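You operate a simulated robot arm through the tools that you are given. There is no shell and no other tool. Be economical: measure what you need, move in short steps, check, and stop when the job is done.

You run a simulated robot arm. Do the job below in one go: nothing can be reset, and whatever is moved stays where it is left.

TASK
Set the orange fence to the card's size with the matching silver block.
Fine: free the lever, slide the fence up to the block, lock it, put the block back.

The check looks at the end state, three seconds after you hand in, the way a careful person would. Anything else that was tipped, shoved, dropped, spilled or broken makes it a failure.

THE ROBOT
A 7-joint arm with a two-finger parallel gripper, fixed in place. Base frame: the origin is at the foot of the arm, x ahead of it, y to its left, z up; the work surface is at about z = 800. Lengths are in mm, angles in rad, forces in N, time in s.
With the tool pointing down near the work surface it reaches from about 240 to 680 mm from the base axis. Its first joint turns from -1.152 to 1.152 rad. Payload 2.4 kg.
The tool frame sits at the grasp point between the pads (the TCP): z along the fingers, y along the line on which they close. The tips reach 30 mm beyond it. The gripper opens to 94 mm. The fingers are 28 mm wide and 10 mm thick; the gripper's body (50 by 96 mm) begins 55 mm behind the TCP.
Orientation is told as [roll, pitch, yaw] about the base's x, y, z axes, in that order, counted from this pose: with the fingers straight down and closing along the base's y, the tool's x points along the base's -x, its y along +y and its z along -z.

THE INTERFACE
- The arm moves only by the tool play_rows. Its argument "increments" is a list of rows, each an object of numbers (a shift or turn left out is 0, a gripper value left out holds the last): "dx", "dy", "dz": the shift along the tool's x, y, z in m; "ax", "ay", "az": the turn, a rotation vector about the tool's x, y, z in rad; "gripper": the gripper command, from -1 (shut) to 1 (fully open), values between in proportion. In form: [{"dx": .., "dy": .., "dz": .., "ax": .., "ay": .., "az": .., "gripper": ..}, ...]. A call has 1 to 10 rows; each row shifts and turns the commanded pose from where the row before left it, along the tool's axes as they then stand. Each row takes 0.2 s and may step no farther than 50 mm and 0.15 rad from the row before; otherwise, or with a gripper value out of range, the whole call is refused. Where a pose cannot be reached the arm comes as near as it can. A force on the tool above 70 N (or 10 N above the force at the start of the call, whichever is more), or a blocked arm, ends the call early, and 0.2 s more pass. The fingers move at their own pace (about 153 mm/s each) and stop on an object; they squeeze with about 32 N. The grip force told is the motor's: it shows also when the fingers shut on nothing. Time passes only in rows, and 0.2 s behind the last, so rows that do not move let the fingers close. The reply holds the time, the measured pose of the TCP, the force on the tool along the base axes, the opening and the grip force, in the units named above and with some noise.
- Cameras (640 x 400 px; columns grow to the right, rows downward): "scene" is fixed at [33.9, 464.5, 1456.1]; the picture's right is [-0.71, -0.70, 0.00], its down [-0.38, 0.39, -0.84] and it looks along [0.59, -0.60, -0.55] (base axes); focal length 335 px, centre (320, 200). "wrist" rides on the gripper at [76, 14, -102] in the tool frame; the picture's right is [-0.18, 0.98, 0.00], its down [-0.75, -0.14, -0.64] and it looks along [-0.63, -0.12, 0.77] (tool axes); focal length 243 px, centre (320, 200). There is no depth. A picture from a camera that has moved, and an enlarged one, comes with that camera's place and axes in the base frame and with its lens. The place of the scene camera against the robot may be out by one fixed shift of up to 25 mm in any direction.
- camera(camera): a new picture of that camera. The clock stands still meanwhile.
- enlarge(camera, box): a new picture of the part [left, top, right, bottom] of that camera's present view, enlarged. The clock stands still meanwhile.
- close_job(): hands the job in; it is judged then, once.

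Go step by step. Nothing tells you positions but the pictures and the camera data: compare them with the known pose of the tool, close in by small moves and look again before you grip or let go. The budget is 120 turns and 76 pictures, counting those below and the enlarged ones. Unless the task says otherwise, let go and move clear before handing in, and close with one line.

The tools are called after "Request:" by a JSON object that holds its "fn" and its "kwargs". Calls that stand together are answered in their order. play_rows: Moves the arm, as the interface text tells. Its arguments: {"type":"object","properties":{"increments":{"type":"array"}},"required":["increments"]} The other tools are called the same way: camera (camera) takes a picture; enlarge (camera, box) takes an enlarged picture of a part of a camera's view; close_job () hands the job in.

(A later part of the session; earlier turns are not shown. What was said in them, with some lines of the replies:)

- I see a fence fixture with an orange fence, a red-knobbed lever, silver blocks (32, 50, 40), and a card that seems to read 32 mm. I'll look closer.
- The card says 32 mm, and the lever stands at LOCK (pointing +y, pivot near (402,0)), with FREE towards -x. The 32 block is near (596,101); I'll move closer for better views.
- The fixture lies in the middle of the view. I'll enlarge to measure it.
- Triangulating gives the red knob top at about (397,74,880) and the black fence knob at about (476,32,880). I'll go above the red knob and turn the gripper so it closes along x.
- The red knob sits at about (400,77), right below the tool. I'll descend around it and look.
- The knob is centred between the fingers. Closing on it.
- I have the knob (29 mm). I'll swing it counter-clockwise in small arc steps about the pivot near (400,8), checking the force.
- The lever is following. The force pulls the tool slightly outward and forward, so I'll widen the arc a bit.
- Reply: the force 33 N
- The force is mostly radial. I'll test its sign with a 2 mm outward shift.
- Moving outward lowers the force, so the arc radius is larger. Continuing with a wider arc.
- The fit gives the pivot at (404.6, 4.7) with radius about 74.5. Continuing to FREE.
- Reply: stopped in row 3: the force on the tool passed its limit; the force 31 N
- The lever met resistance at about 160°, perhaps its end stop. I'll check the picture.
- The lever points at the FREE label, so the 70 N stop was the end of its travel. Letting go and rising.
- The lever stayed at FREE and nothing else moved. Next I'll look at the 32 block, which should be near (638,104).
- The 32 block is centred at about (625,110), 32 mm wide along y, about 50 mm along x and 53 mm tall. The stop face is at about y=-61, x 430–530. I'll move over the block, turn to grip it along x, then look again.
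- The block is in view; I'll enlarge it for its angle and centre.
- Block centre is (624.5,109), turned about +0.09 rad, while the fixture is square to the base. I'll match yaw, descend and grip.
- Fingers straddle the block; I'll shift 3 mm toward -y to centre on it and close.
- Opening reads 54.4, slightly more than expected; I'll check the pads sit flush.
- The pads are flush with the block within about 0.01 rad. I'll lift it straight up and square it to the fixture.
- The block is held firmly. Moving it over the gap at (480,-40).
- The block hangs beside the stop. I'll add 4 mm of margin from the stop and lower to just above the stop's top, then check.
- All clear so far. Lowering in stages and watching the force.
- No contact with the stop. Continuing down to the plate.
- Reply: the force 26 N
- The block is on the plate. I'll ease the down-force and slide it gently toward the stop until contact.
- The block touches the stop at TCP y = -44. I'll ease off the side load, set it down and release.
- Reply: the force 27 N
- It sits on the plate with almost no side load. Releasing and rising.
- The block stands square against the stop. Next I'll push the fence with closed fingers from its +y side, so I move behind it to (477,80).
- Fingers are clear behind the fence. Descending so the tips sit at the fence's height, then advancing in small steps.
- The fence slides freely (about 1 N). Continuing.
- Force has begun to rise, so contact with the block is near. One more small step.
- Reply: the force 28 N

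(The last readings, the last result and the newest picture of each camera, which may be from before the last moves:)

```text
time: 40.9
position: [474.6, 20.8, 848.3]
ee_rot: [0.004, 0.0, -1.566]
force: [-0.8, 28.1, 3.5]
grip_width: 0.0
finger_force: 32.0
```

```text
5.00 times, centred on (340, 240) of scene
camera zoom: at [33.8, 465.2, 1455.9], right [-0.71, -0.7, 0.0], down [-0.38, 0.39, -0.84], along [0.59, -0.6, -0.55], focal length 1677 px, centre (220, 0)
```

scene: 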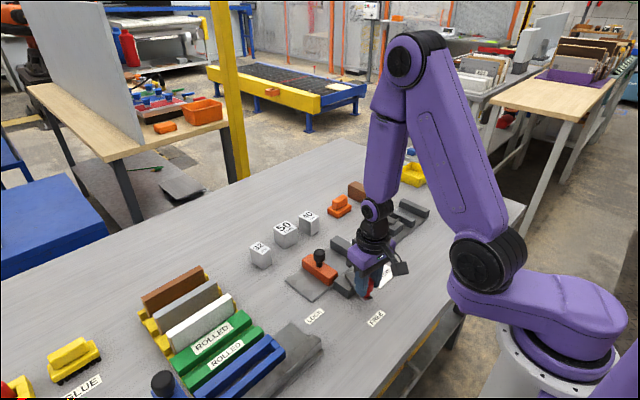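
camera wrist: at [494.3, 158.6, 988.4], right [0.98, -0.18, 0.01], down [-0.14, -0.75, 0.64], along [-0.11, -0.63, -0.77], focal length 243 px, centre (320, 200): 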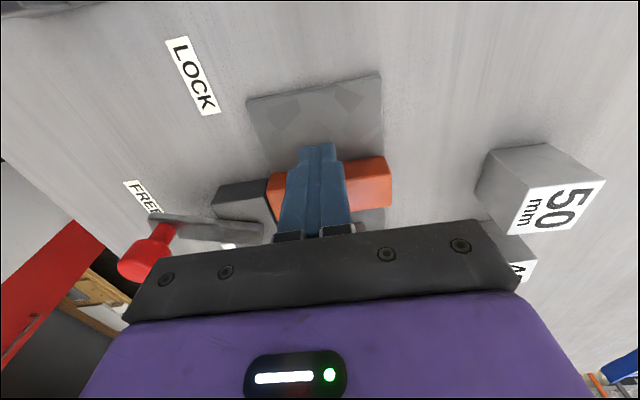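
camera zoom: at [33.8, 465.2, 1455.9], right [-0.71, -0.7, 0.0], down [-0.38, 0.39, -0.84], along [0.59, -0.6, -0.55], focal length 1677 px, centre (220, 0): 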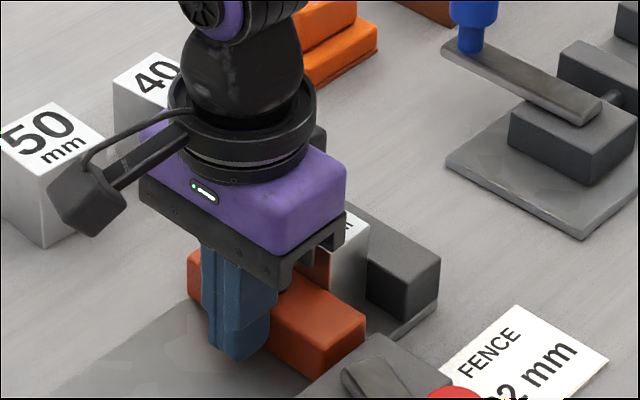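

The fence is snug against the block (28 N). Backing off and rising to inspect.

Request:
{"fn": "play_rows", "kwargs": {"increments": [{"dx": 0.005}, {"dx": 0.02}, {"dx": 0.02}, {"dz": -0.04}, {"dz": -0.04}, {"dz": -0.04}, {}]}}

Request:
{"fn": "camera", "kwargs": {"camera": "wrist"}}

Request:
{"fn": "enlarge", "kwargs": {"camera": "scene", "box": [290, 210, 390, 290]}}

```text
time: 42.5
position: [473.4, 64.1, 966.2]
ee_rot: [0.006, -0.001, -1.57]
force: [0.0, -0.3, 0.1]
grip_width: 0.2
finger_force: 32.5
```

```text
31 pictures are left
camera wrist: at [487.4, 140.5, 1068.6], right [0.98, -0.18, 0.01], down [-0.14, -0.75, 0.64], along [-0.11, -0.63, -0.77], focal length 243 px, centre (320, 200)
```

wrist: 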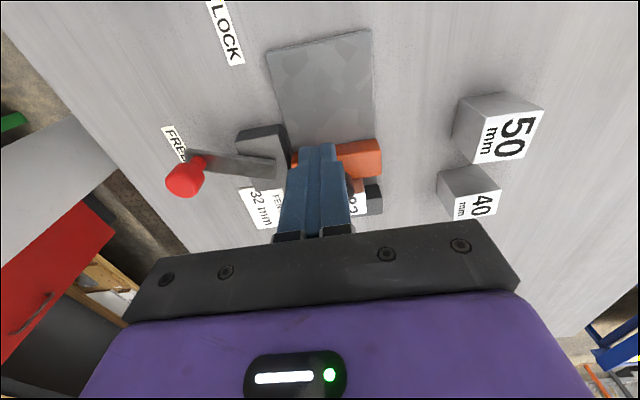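

```text
5.00 times, centred on (340, 250) of scene
camera zoom: at [33.9, 464.5, 1456.1], right [-0.71, -0.7, 0.0], down [-0.38, 0.39, -0.84], along [0.59, -0.6, -0.55], focal length 1677 px, centre (220, -50)
```

zoom: 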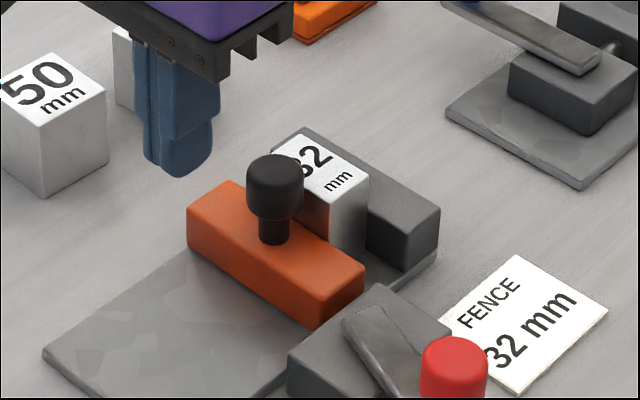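

The fence lies flush on the block. Now to lock: I'll return to the red knob at about (333,27), turning the gripper to match the lever.

Request:
{"fn": "play_rows", "kwargs": {"increments": [{"az": -0.15, "gripper": 0}, {"az": -0.15}, {"az": -0.15}, {"az": -0.15}, {"az": -0.15}, {"az": -0.15}, {"az": -0.15}, {"az": -0.15}, {"az": -0.073}, {}]}}

```text
time: 44.7
position: [475.9, 63.3, 967.8]
ee_rot: [0.001, -0.008, -0.297]
force: [-0.1, 0.5, 0.3]
grip_width: 46.7
finger_force: 0.0
```

Request:
{"fn": "play_rows", "kwargs": {"increments": [{"dx": 0.0315, "dy": -0.0191}, {"dx": 0.0315, "dy": -0.0191}, {"dx": 0.0315, "dy": -0.0191}, {"dx": 0.0315, "dy": -0.0191}, {"dz": 0.03}, {}]}}

Request:
{"fn": "camera", "kwargs": {"camera": "wrist"}}

```text
time: 46.1
position: [330.5, 26.0, 937.6]
ee_rot: [0.002, -0.008, -0.298]
force: [-0.2, 0.1, 1.2]
grip_width: 47.1
finger_force: 0.2
```

```text
29 pictures are left
camera wrist: at [260.7, 62.1, 1039.6], right [0.46, 0.89, 0.0], down [0.68, -0.36, 0.65], along [0.57, -0.3, -0.76], focal length 243 px, centre (320, 200)
```

wrist: 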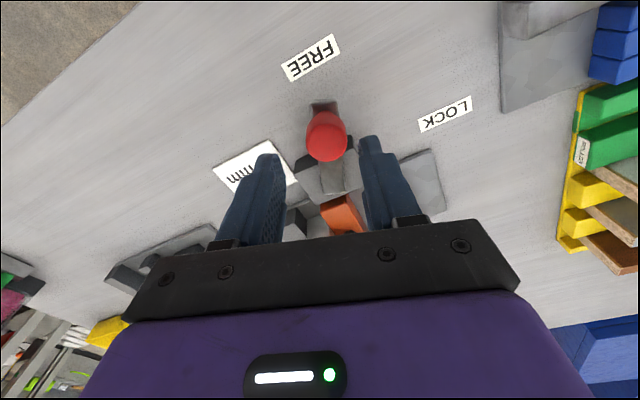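

The knob is at about (331,30). Shifting, descending and gripping.

Request:
{"fn": "play_rows", "kwargs": {"increments": [{"dx": 0.001, "dy": 0.0035, "dz": 0.024}, {"dz": 0.024}, {}, {"gripper": -1}, {}, {}]}}

Request:
{"fn": "camera", "kwargs": {"camera": "wrist"}}

```text
time: 47.5
position: [332.3, 30.8, 889.1]
ee_rot: [0.003, -0.007, -0.295]
force: [0.7, 5.5, -17.1]
grip_width: 29.5
finger_force: 44.9
```

```text
28 pictures are left
camera wrist: at [262.6, 67.3, 991.0], right [0.46, 0.89, 0.0], down [0.68, -0.35, 0.65], along [0.57, -0.3, -0.76], focal length 243 px, centre (320, 200)
```

wrist: 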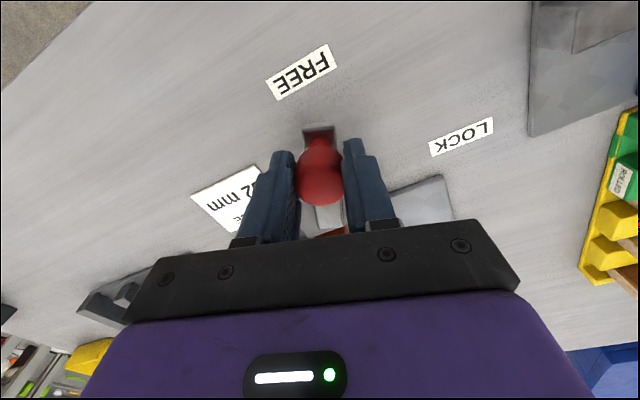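

Gripped. Swinging back clockwise along the arc toward LOCK.

Request:
{"fn": "play_rows", "kwargs": {"increments": [{"dz": 0.0015}, {"dy": 0.0113, "dx": -0.0012, "az": 0.15}, {"dy": 0.0113, "dx": -0.0012, "az": 0.15}, {}]}}

```text
time: 48.5
position: [342.7, 51.4, 887.9]
ee_rot: [0.004, -0.006, -0.602]
force: [2.3, -7.2, 26.1]
grip_width: 29.6
finger_force: 45.4
```

Request:
{"fn": "play_rows", "kwargs": {"increments": [{"dz": -0.0012}, {"dy": 0.0113, "dx": -0.0012, "az": 0.15}, {"dy": 0.0113, "dx": -0.0012, "az": 0.15}, {}]}}

```text
time: 49.5
position: [359.4, 65.9, 889.6]
ee_rot: [0.004, -0.005, -0.9]
force: [14.9, -21.5, -25.2]
grip_width: 29.6
finger_force: 45.1
```

Inward radial force: tightening the arc a little.

Request:
{"fn": "play_rows", "kwargs": {"increments": [{"dz": 0.0008, "dx": -0.003}, {"dy": 0.0112, "dx": -0.001, "az": 0.15}, {"dy": 0.0112, "dx": -0.001, "az": 0.15}, {}]}}

```text
time: 50.5
position: [380.9, 75.3, 888.5]
ee_rot: [0.006, -0.003, -1.199]
force: [4.6, -11.0, 39.9]
grip_width: 29.7
finger_force: 45.0
```

Request:
{"fn": "play_rows", "kwargs": {"increments": [{"dz": -0.0015, "dx": -0.001}, {"dy": 0.0112, "dx": -0.001, "az": 0.15}, {"dy": 0.0075, "dx": -0.0008, "az": 0.1}, {}]}}

Request:
{"fn": "enlarge", "kwargs": {"camera": "scene", "box": [270, 210, 400, 310]}}

```text
time: 51.5
position: [397.7, 76.8, 889.0]
ee_rot: [0.002, 0.001, -1.451]
force: [-0.2, -16.6, -30.7]
grip_width: 29.8
finger_force: 45.2
```

```text
4.00 times, centred on (335, 260) of scene
camera zoom: at [34.3, 464.1, 1456.2], right [-0.71, -0.7, 0.0], down [-0.38, 0.39, -0.84], along [0.58, -0.6, -0.55], focal length 1341 px, centre (260, -40)
```

zoom: 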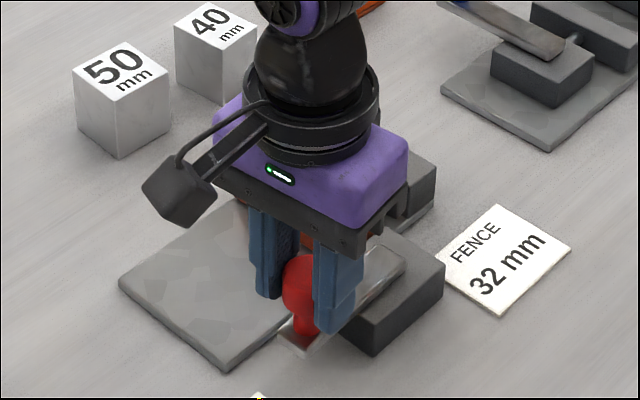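

Almost at LOCK. Pushing the last millimetres to the stop.

Request:
{"fn": "play_rows", "kwargs": {"increments": [{"dz": 0.0008, "dx": -0.002}, {"dy": 0.003, "az": 0.04}, {}]}}

Request:
{"fn": "play_rows", "kwargs": {"increments": [{"dy": 0.0025, "az": 0.02}, {}]}}

```text
time: 52.3
position: [400.1, 77.8, 890.1]
ee_rot: [0.003, -0.002, -1.483]
force: [-16.2, 2.1, 22.4]
grip_width: 29.2
finger_force: 45.2
```

```text
time: 52.9
position: [399.5, 78.3, 889.4]
ee_rot: [-0.005, 0.0, -1.508]
force: [-27.6, 6.1, 33.1]
grip_width: 29.5
finger_force: 44.8
```

It's hard against the stop at the original LOCK position. Releasing and rising.

Request:
{"fn": "play_rows", "kwargs": {"increments": [{"dz": -0.001, "gripper": 0}, {}, {"dz": -0.03}, {"dz": -0.04}, {"dz": -0.03}, {}]}}

Request:
{"fn": "enlarge", "kwargs": {"camera": "scene", "box": [270, 210, 400, 310]}}

Request:
{"fn": "camera", "kwargs": {"camera": "wrist"}}

```text
time: 54.3
position: [403.5, 76.7, 991.1]
ee_rot: [0.006, 0.0, -1.506]
force: [0.4, -0.3, -0.5]
grip_width: 46.9
finger_force: 0.1
```

```text
4.00 times, centred on (335, 260) of scene
camera zoom: at [33.9, 464.5, 1456.1], right [-0.71, -0.7, 0.0], down [-0.38, 0.39, -0.84], along [0.59, -0.6, -0.55], focal length 1341 px, centre (260, -40)
```

zoom: 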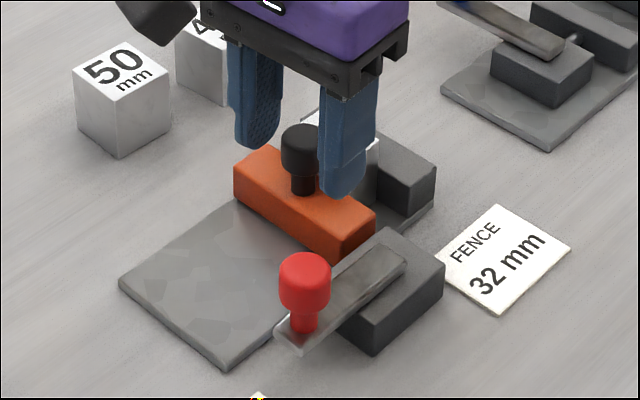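

```text
25 pictures are left
camera wrist: at [413.1, 154.7, 1094.3], right [0.99, -0.12, 0.01], down [-0.1, -0.76, 0.64], along [-0.07, -0.64, -0.77], focal length 243 px, centre (320, 200)
```

wrist: 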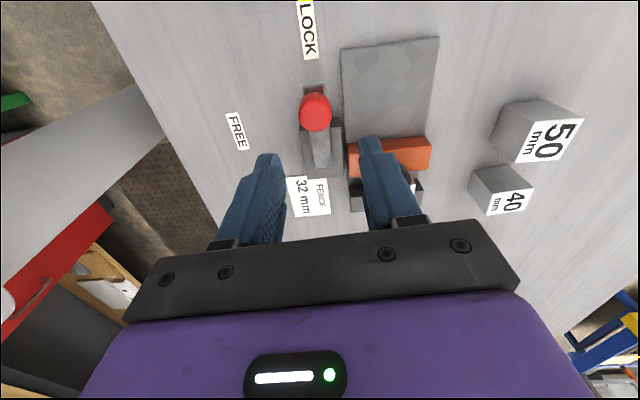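

The lever is locked, fence flush on the block. Now I go back above the block to take it out.

Request:
{"fn": "play_rows", "kwargs": {"increments": [{"az": 0.064, "gripper": 0.5}, {"dx": -0.04, "dy": 0.026}, {"dx": -0.04, "dy": 0.026}, {"dx": -0.04, "dy": 0.026}, {}]}}

Request:
{"fn": "enlarge", "kwargs": {"camera": "wrist", "box": [220, 20, 420, 180]}}

```text
time: 55.5
position: [482.7, -42.0, 991.3]
ee_rot: [0.004, 0.0, -1.571]
force: [-0.4, 0.4, 0.4]
grip_width: 70.9
finger_force: 0.1
```

```text
2.50 times, centred on (320, 100) of wrist
camera zoom: at [496.0, 34.5, 1093.5], right [0.98, -0.18, 0.01], down [-0.14, -0.75, 0.64], along [-0.11, -0.63, -0.77], focal length 606 px, centre (320, 450)
```

zoom: 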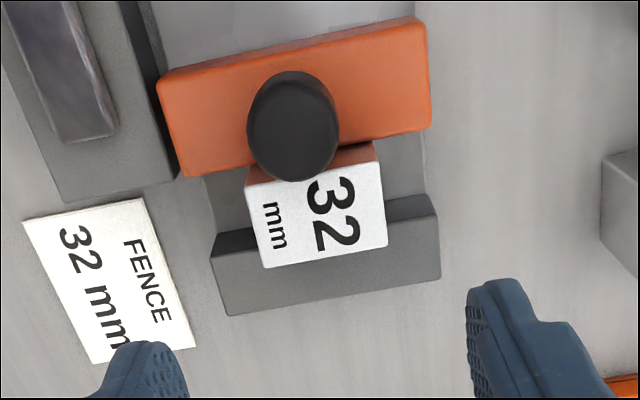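

The block centre is at (481,-44). Descending around it, keeping the tips just above the stop and fence tops.

Request:
{"fn": "play_rows", "kwargs": {"increments": [{"dx": -0.0015, "dy": -0.001, "dz": 0.04}, {"dz": 0.045}, {"dz": 0.03}, {"dz": 0.01}, {}]}}

Request:
{"fn": "camera", "kwargs": {"camera": "wrist"}}

Request:
{"fn": "enlarge", "kwargs": {"camera": "scene", "box": [290, 200, 390, 280]}}

```text
time: 56.7
position: [481.3, -43.9, 867.2]
ee_rot: [0.007, 0.0, -1.57]
force: [-0.4, 0.0, 0.4]
grip_width: 70.4
finger_force: 0.0
```

```text
23 pictures are left
camera wrist: at [495.8, 32.1, 969.2], right [0.98, -0.18, 0.01], down [-0.15, -0.75, 0.64], along [-0.11, -0.63, -0.77], focal length 243 px, centre (320, 200)
```

wrist: 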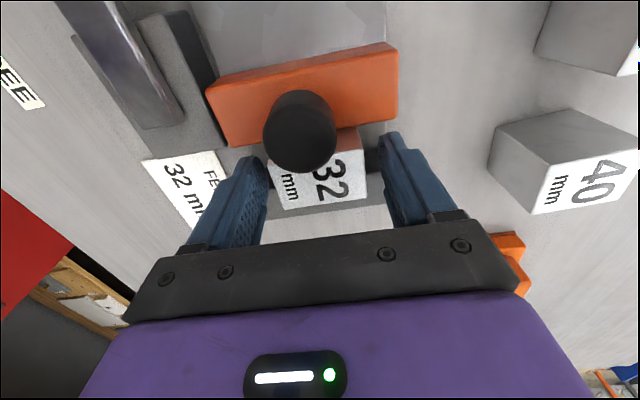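

```text
5.00 times, centred on (340, 240) of scene
camera zoom: at [33.9, 464.5, 1456.1], right [-0.71, -0.7, 0.0], down [-0.38, 0.39, -0.84], along [0.59, -0.6, -0.55], focal length 1677 px, centre (220, 0)
```

zoom: 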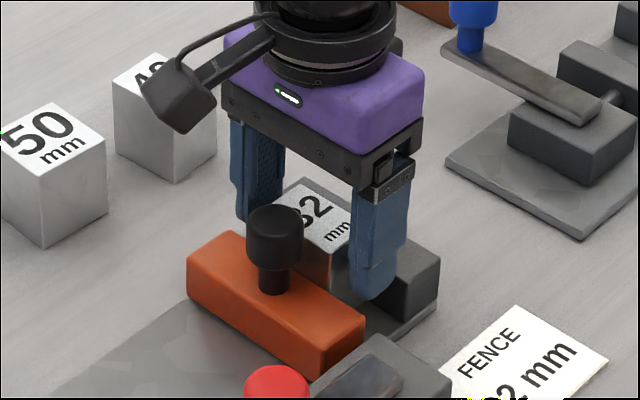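

Fingers straddle the block with room. Closing and lifting gently.

Request:
{"fn": "play_rows", "kwargs": {"increments": [{"gripper": -1}, {}, {}, {"dz": -0.002}, {"dz": -0.002}, {"dz": -0.004}, {}]}}

Request:
{"fn": "enlarge", "kwargs": {"camera": "scene", "box": [290, 200, 390, 280]}}

```text
time: 58.3
position: [482.0, -43.2, 874.2]
ee_rot: [0.007, 0.0, -1.571]
force: [-0.3, 0.5, -2.6]
grip_width: 50.0
finger_force: 31.9
```

```text
5.00 times, centred on (340, 240) of scene
camera zoom: at [33.9, 464.5, 1456.1], right [-0.71, -0.7, 0.0], down [-0.38, 0.39, -0.84], along [0.59, -0.6, -0.55], focal length 1677 px, centre (220, 0)
```

zoom: 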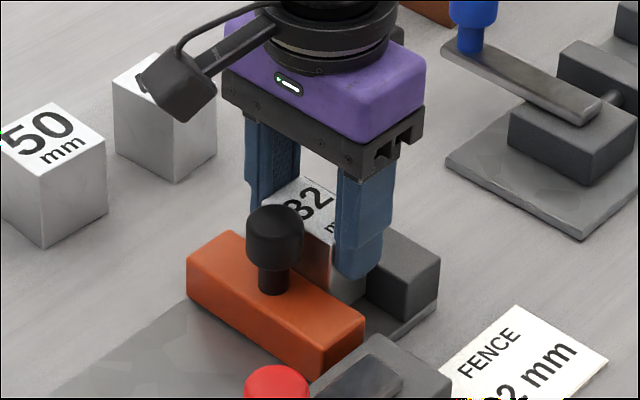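

The block comes out freely (about 2.6 N) and the fence stays put. Raising and carrying it back over its original spot.

Request:
{"fn": "play_rows", "kwargs": {"increments": [{"dz": -0.04}, {"dz": -0.045}, {"dy": 0.0286, "dx": 0.0303}, {"dy": 0.0286, "dx": 0.0303}, {"dy": 0.0286, "dx": 0.0303}, {"dy": 0.0286, "dx": 0.0303}, {"dy": 0.0286, "dx": 0.0303}, {}]}}

Request:
{"fn": "enlarge", "kwargs": {"camera": "wrist", "box": [240, 100, 420, 250]}}

Request:
{"fn": "enlarge", "kwargs": {"camera": "scene", "box": [230, 200, 420, 330]}}

```text
time: 60.1
position: [624.1, 107.5, 962.7]
ee_rot: [0.004, -0.002, -1.571]
force: [0.3, -0.2, -2.7]
grip_width: 49.4
finger_force: 32.2
```

```text
2.67 times, centred on (330, 175) of wrist
camera zoom: at [638.2, 184.5, 1064.9], right [0.98, -0.18, 0.01], down [-0.14, -0.75, 0.64], along [-0.11, -0.63, -0.77], focal length 647 px, centre (293, 267)
```

zoom: 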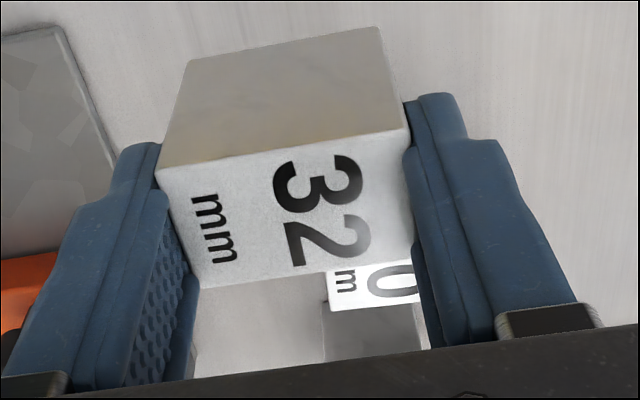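

```text
3.08 times, centred on (325, 265) of scene
camera zoom: at [33.9, 464.5, 1456.1], right [-0.71, -0.7, 0.0], down [-0.38, 0.39, -0.84], along [0.59, -0.6, -0.55], focal length 1032 px, centre (305, 0)
```

zoom: 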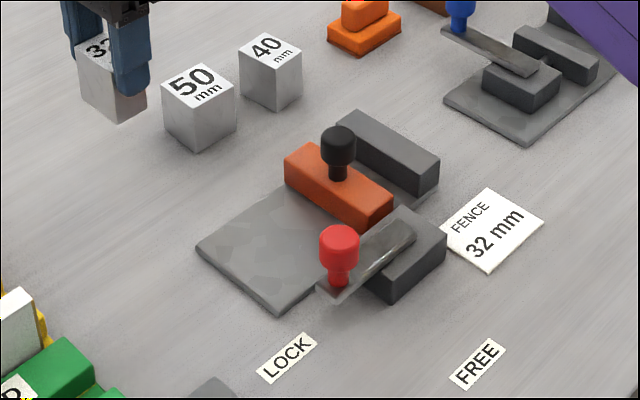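

The fence stands in its new place and the lever is at LOCK. I'll restore the block's slight turn and lower it to the table.

Request:
{"fn": "play_rows", "kwargs": {"increments": [{"dy": 0.001, "dx": 0.001}, {"az": -0.085}, {"dz": 0.04}, {"dz": 0.04}, {"dz": 0.014}, {}]}}

Request:
{"fn": "play_rows", "kwargs": {"increments": [{"dz": 0.002}, {"dz": 0.002}, {}]}}

Request:
{"fn": "enlarge", "kwargs": {"camera": "scene", "box": [230, 200, 420, 330]}}

```text
time: 61.5
position: [625.2, 108.3, 864.6]
ee_rot: [0.008, -0.003, -1.485]
force: [-0.3, 0.2, -2.8]
grip_width: 49.8
finger_force: 32.1
```

```text
time: 62.3
position: [625.6, 108.6, 860.2]
ee_rot: [0.006, -0.003, -1.485]
force: [0.0, 0.0, -1.8]
grip_width: 49.6
finger_force: 32.0
```

```text
3.08 times, centred on (325, 265) of scene
camera zoom: at [33.9, 464.5, 1456.1], right [-0.71, -0.7, 0.0], down [-0.38, 0.39, -0.84], along [0.59, -0.6, -0.55], focal length 1032 px, centre (305, 0)
```

zoom: 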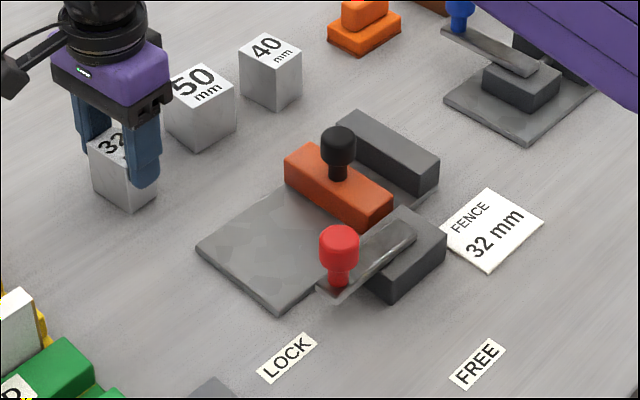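

It matches the original position closely, with a couple of millimetres left to go.

Request:
{"fn": "play_rows", "kwargs": {"increments": [{"dz": 0.0015}, {}]}}

Request:
{"fn": "play_rows", "kwargs": {"increments": [{"dz": 0.0012}, {}]}}

```text
time: 62.9
position: [625.7, 108.5, 860.0]
ee_rot: [0.005, -0.002, -1.486]
force: [-2.9, 0.8, 4.0]
grip_width: 49.6
finger_force: 32.1
```

```text
time: 63.5
position: [625.1, 109.3, 858.7]
ee_rot: [0.007, -0.001, -1.485]
force: [-6.8, 0.6, 17.0]
grip_width: 49.8
finger_force: 31.9
```

The block is on the table. Releasing, rising and backing off.

Request:
{"fn": "play_rows", "kwargs": {"increments": [{"gripper": 0.4}, {}, {"dz": -0.03}, {"dz": -0.045}, {"dz": -0.045}, {"dz": -0.045}, {"dx": 0.03, "dz": -0.03}, {}]}}

Request:
{"fn": "enlarge", "kwargs": {"camera": "scene", "box": [230, 200, 420, 330]}}

Request:
{"fn": "camera", "kwargs": {"camera": "wrist"}}

Request:
{"fn": "camera", "kwargs": {"camera": "scene"}}

```text
time: 65.3
position: [620.8, 137.6, 1052.8]
ee_rot: [0.005, -0.002, -1.486]
force: [0.5, 0.4, 0.6]
grip_width: 65.5
finger_force: 0.1
```

```text
3.08 times, centred on (325, 265) of scene
camera zoom: at [33.9, 464.5, 1456.1], right [-0.71, -0.7, 0.0], down [-0.38, 0.39, -0.84], along [0.59, -0.6, -0.55], focal length 1032 px, centre (305, 0)
```

zoom: 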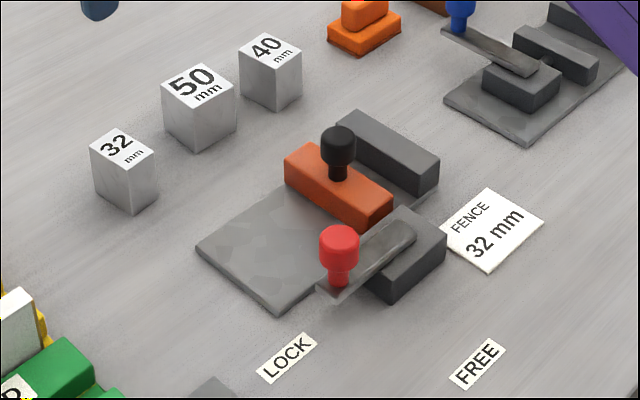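

```text
16 pictures are left
camera wrist: at [629.4, 215.8, 1155.6], right [0.99, -0.1, 0.01], down [-0.08, -0.76, 0.64], along [-0.06, -0.64, -0.77], focal length 243 px, centre (320, 200)
```

wrist: 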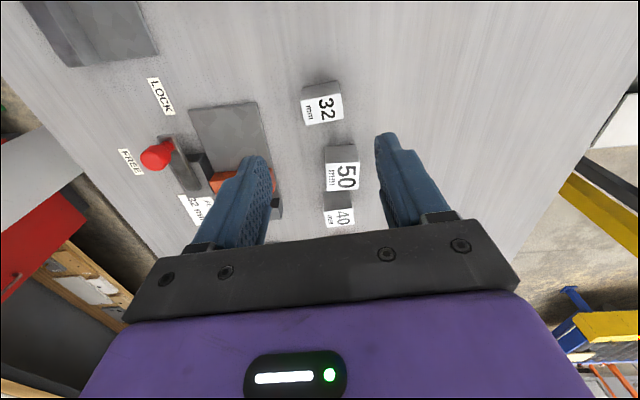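

```text
15 pictures are left
```

scene: 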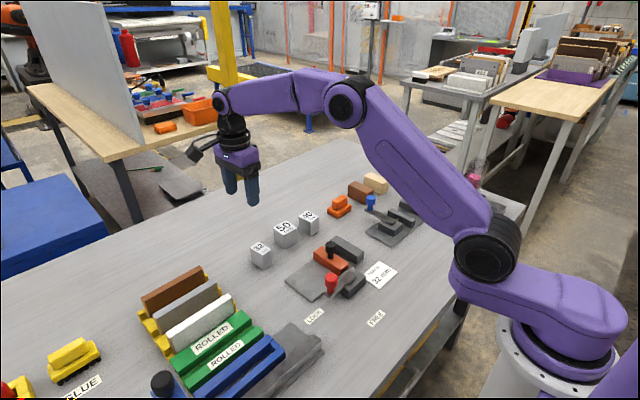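

The block is back in its place, the lever is at LOCK, the fence is set and everything else is where it was. Handing in.

Request:
{"fn": "close_job", "kwargs": {}}

```text
The job is handed in.
```

I set the orange fence against the 32 mm block and locked the lever. The block is back in its place, and nothing else was moved.
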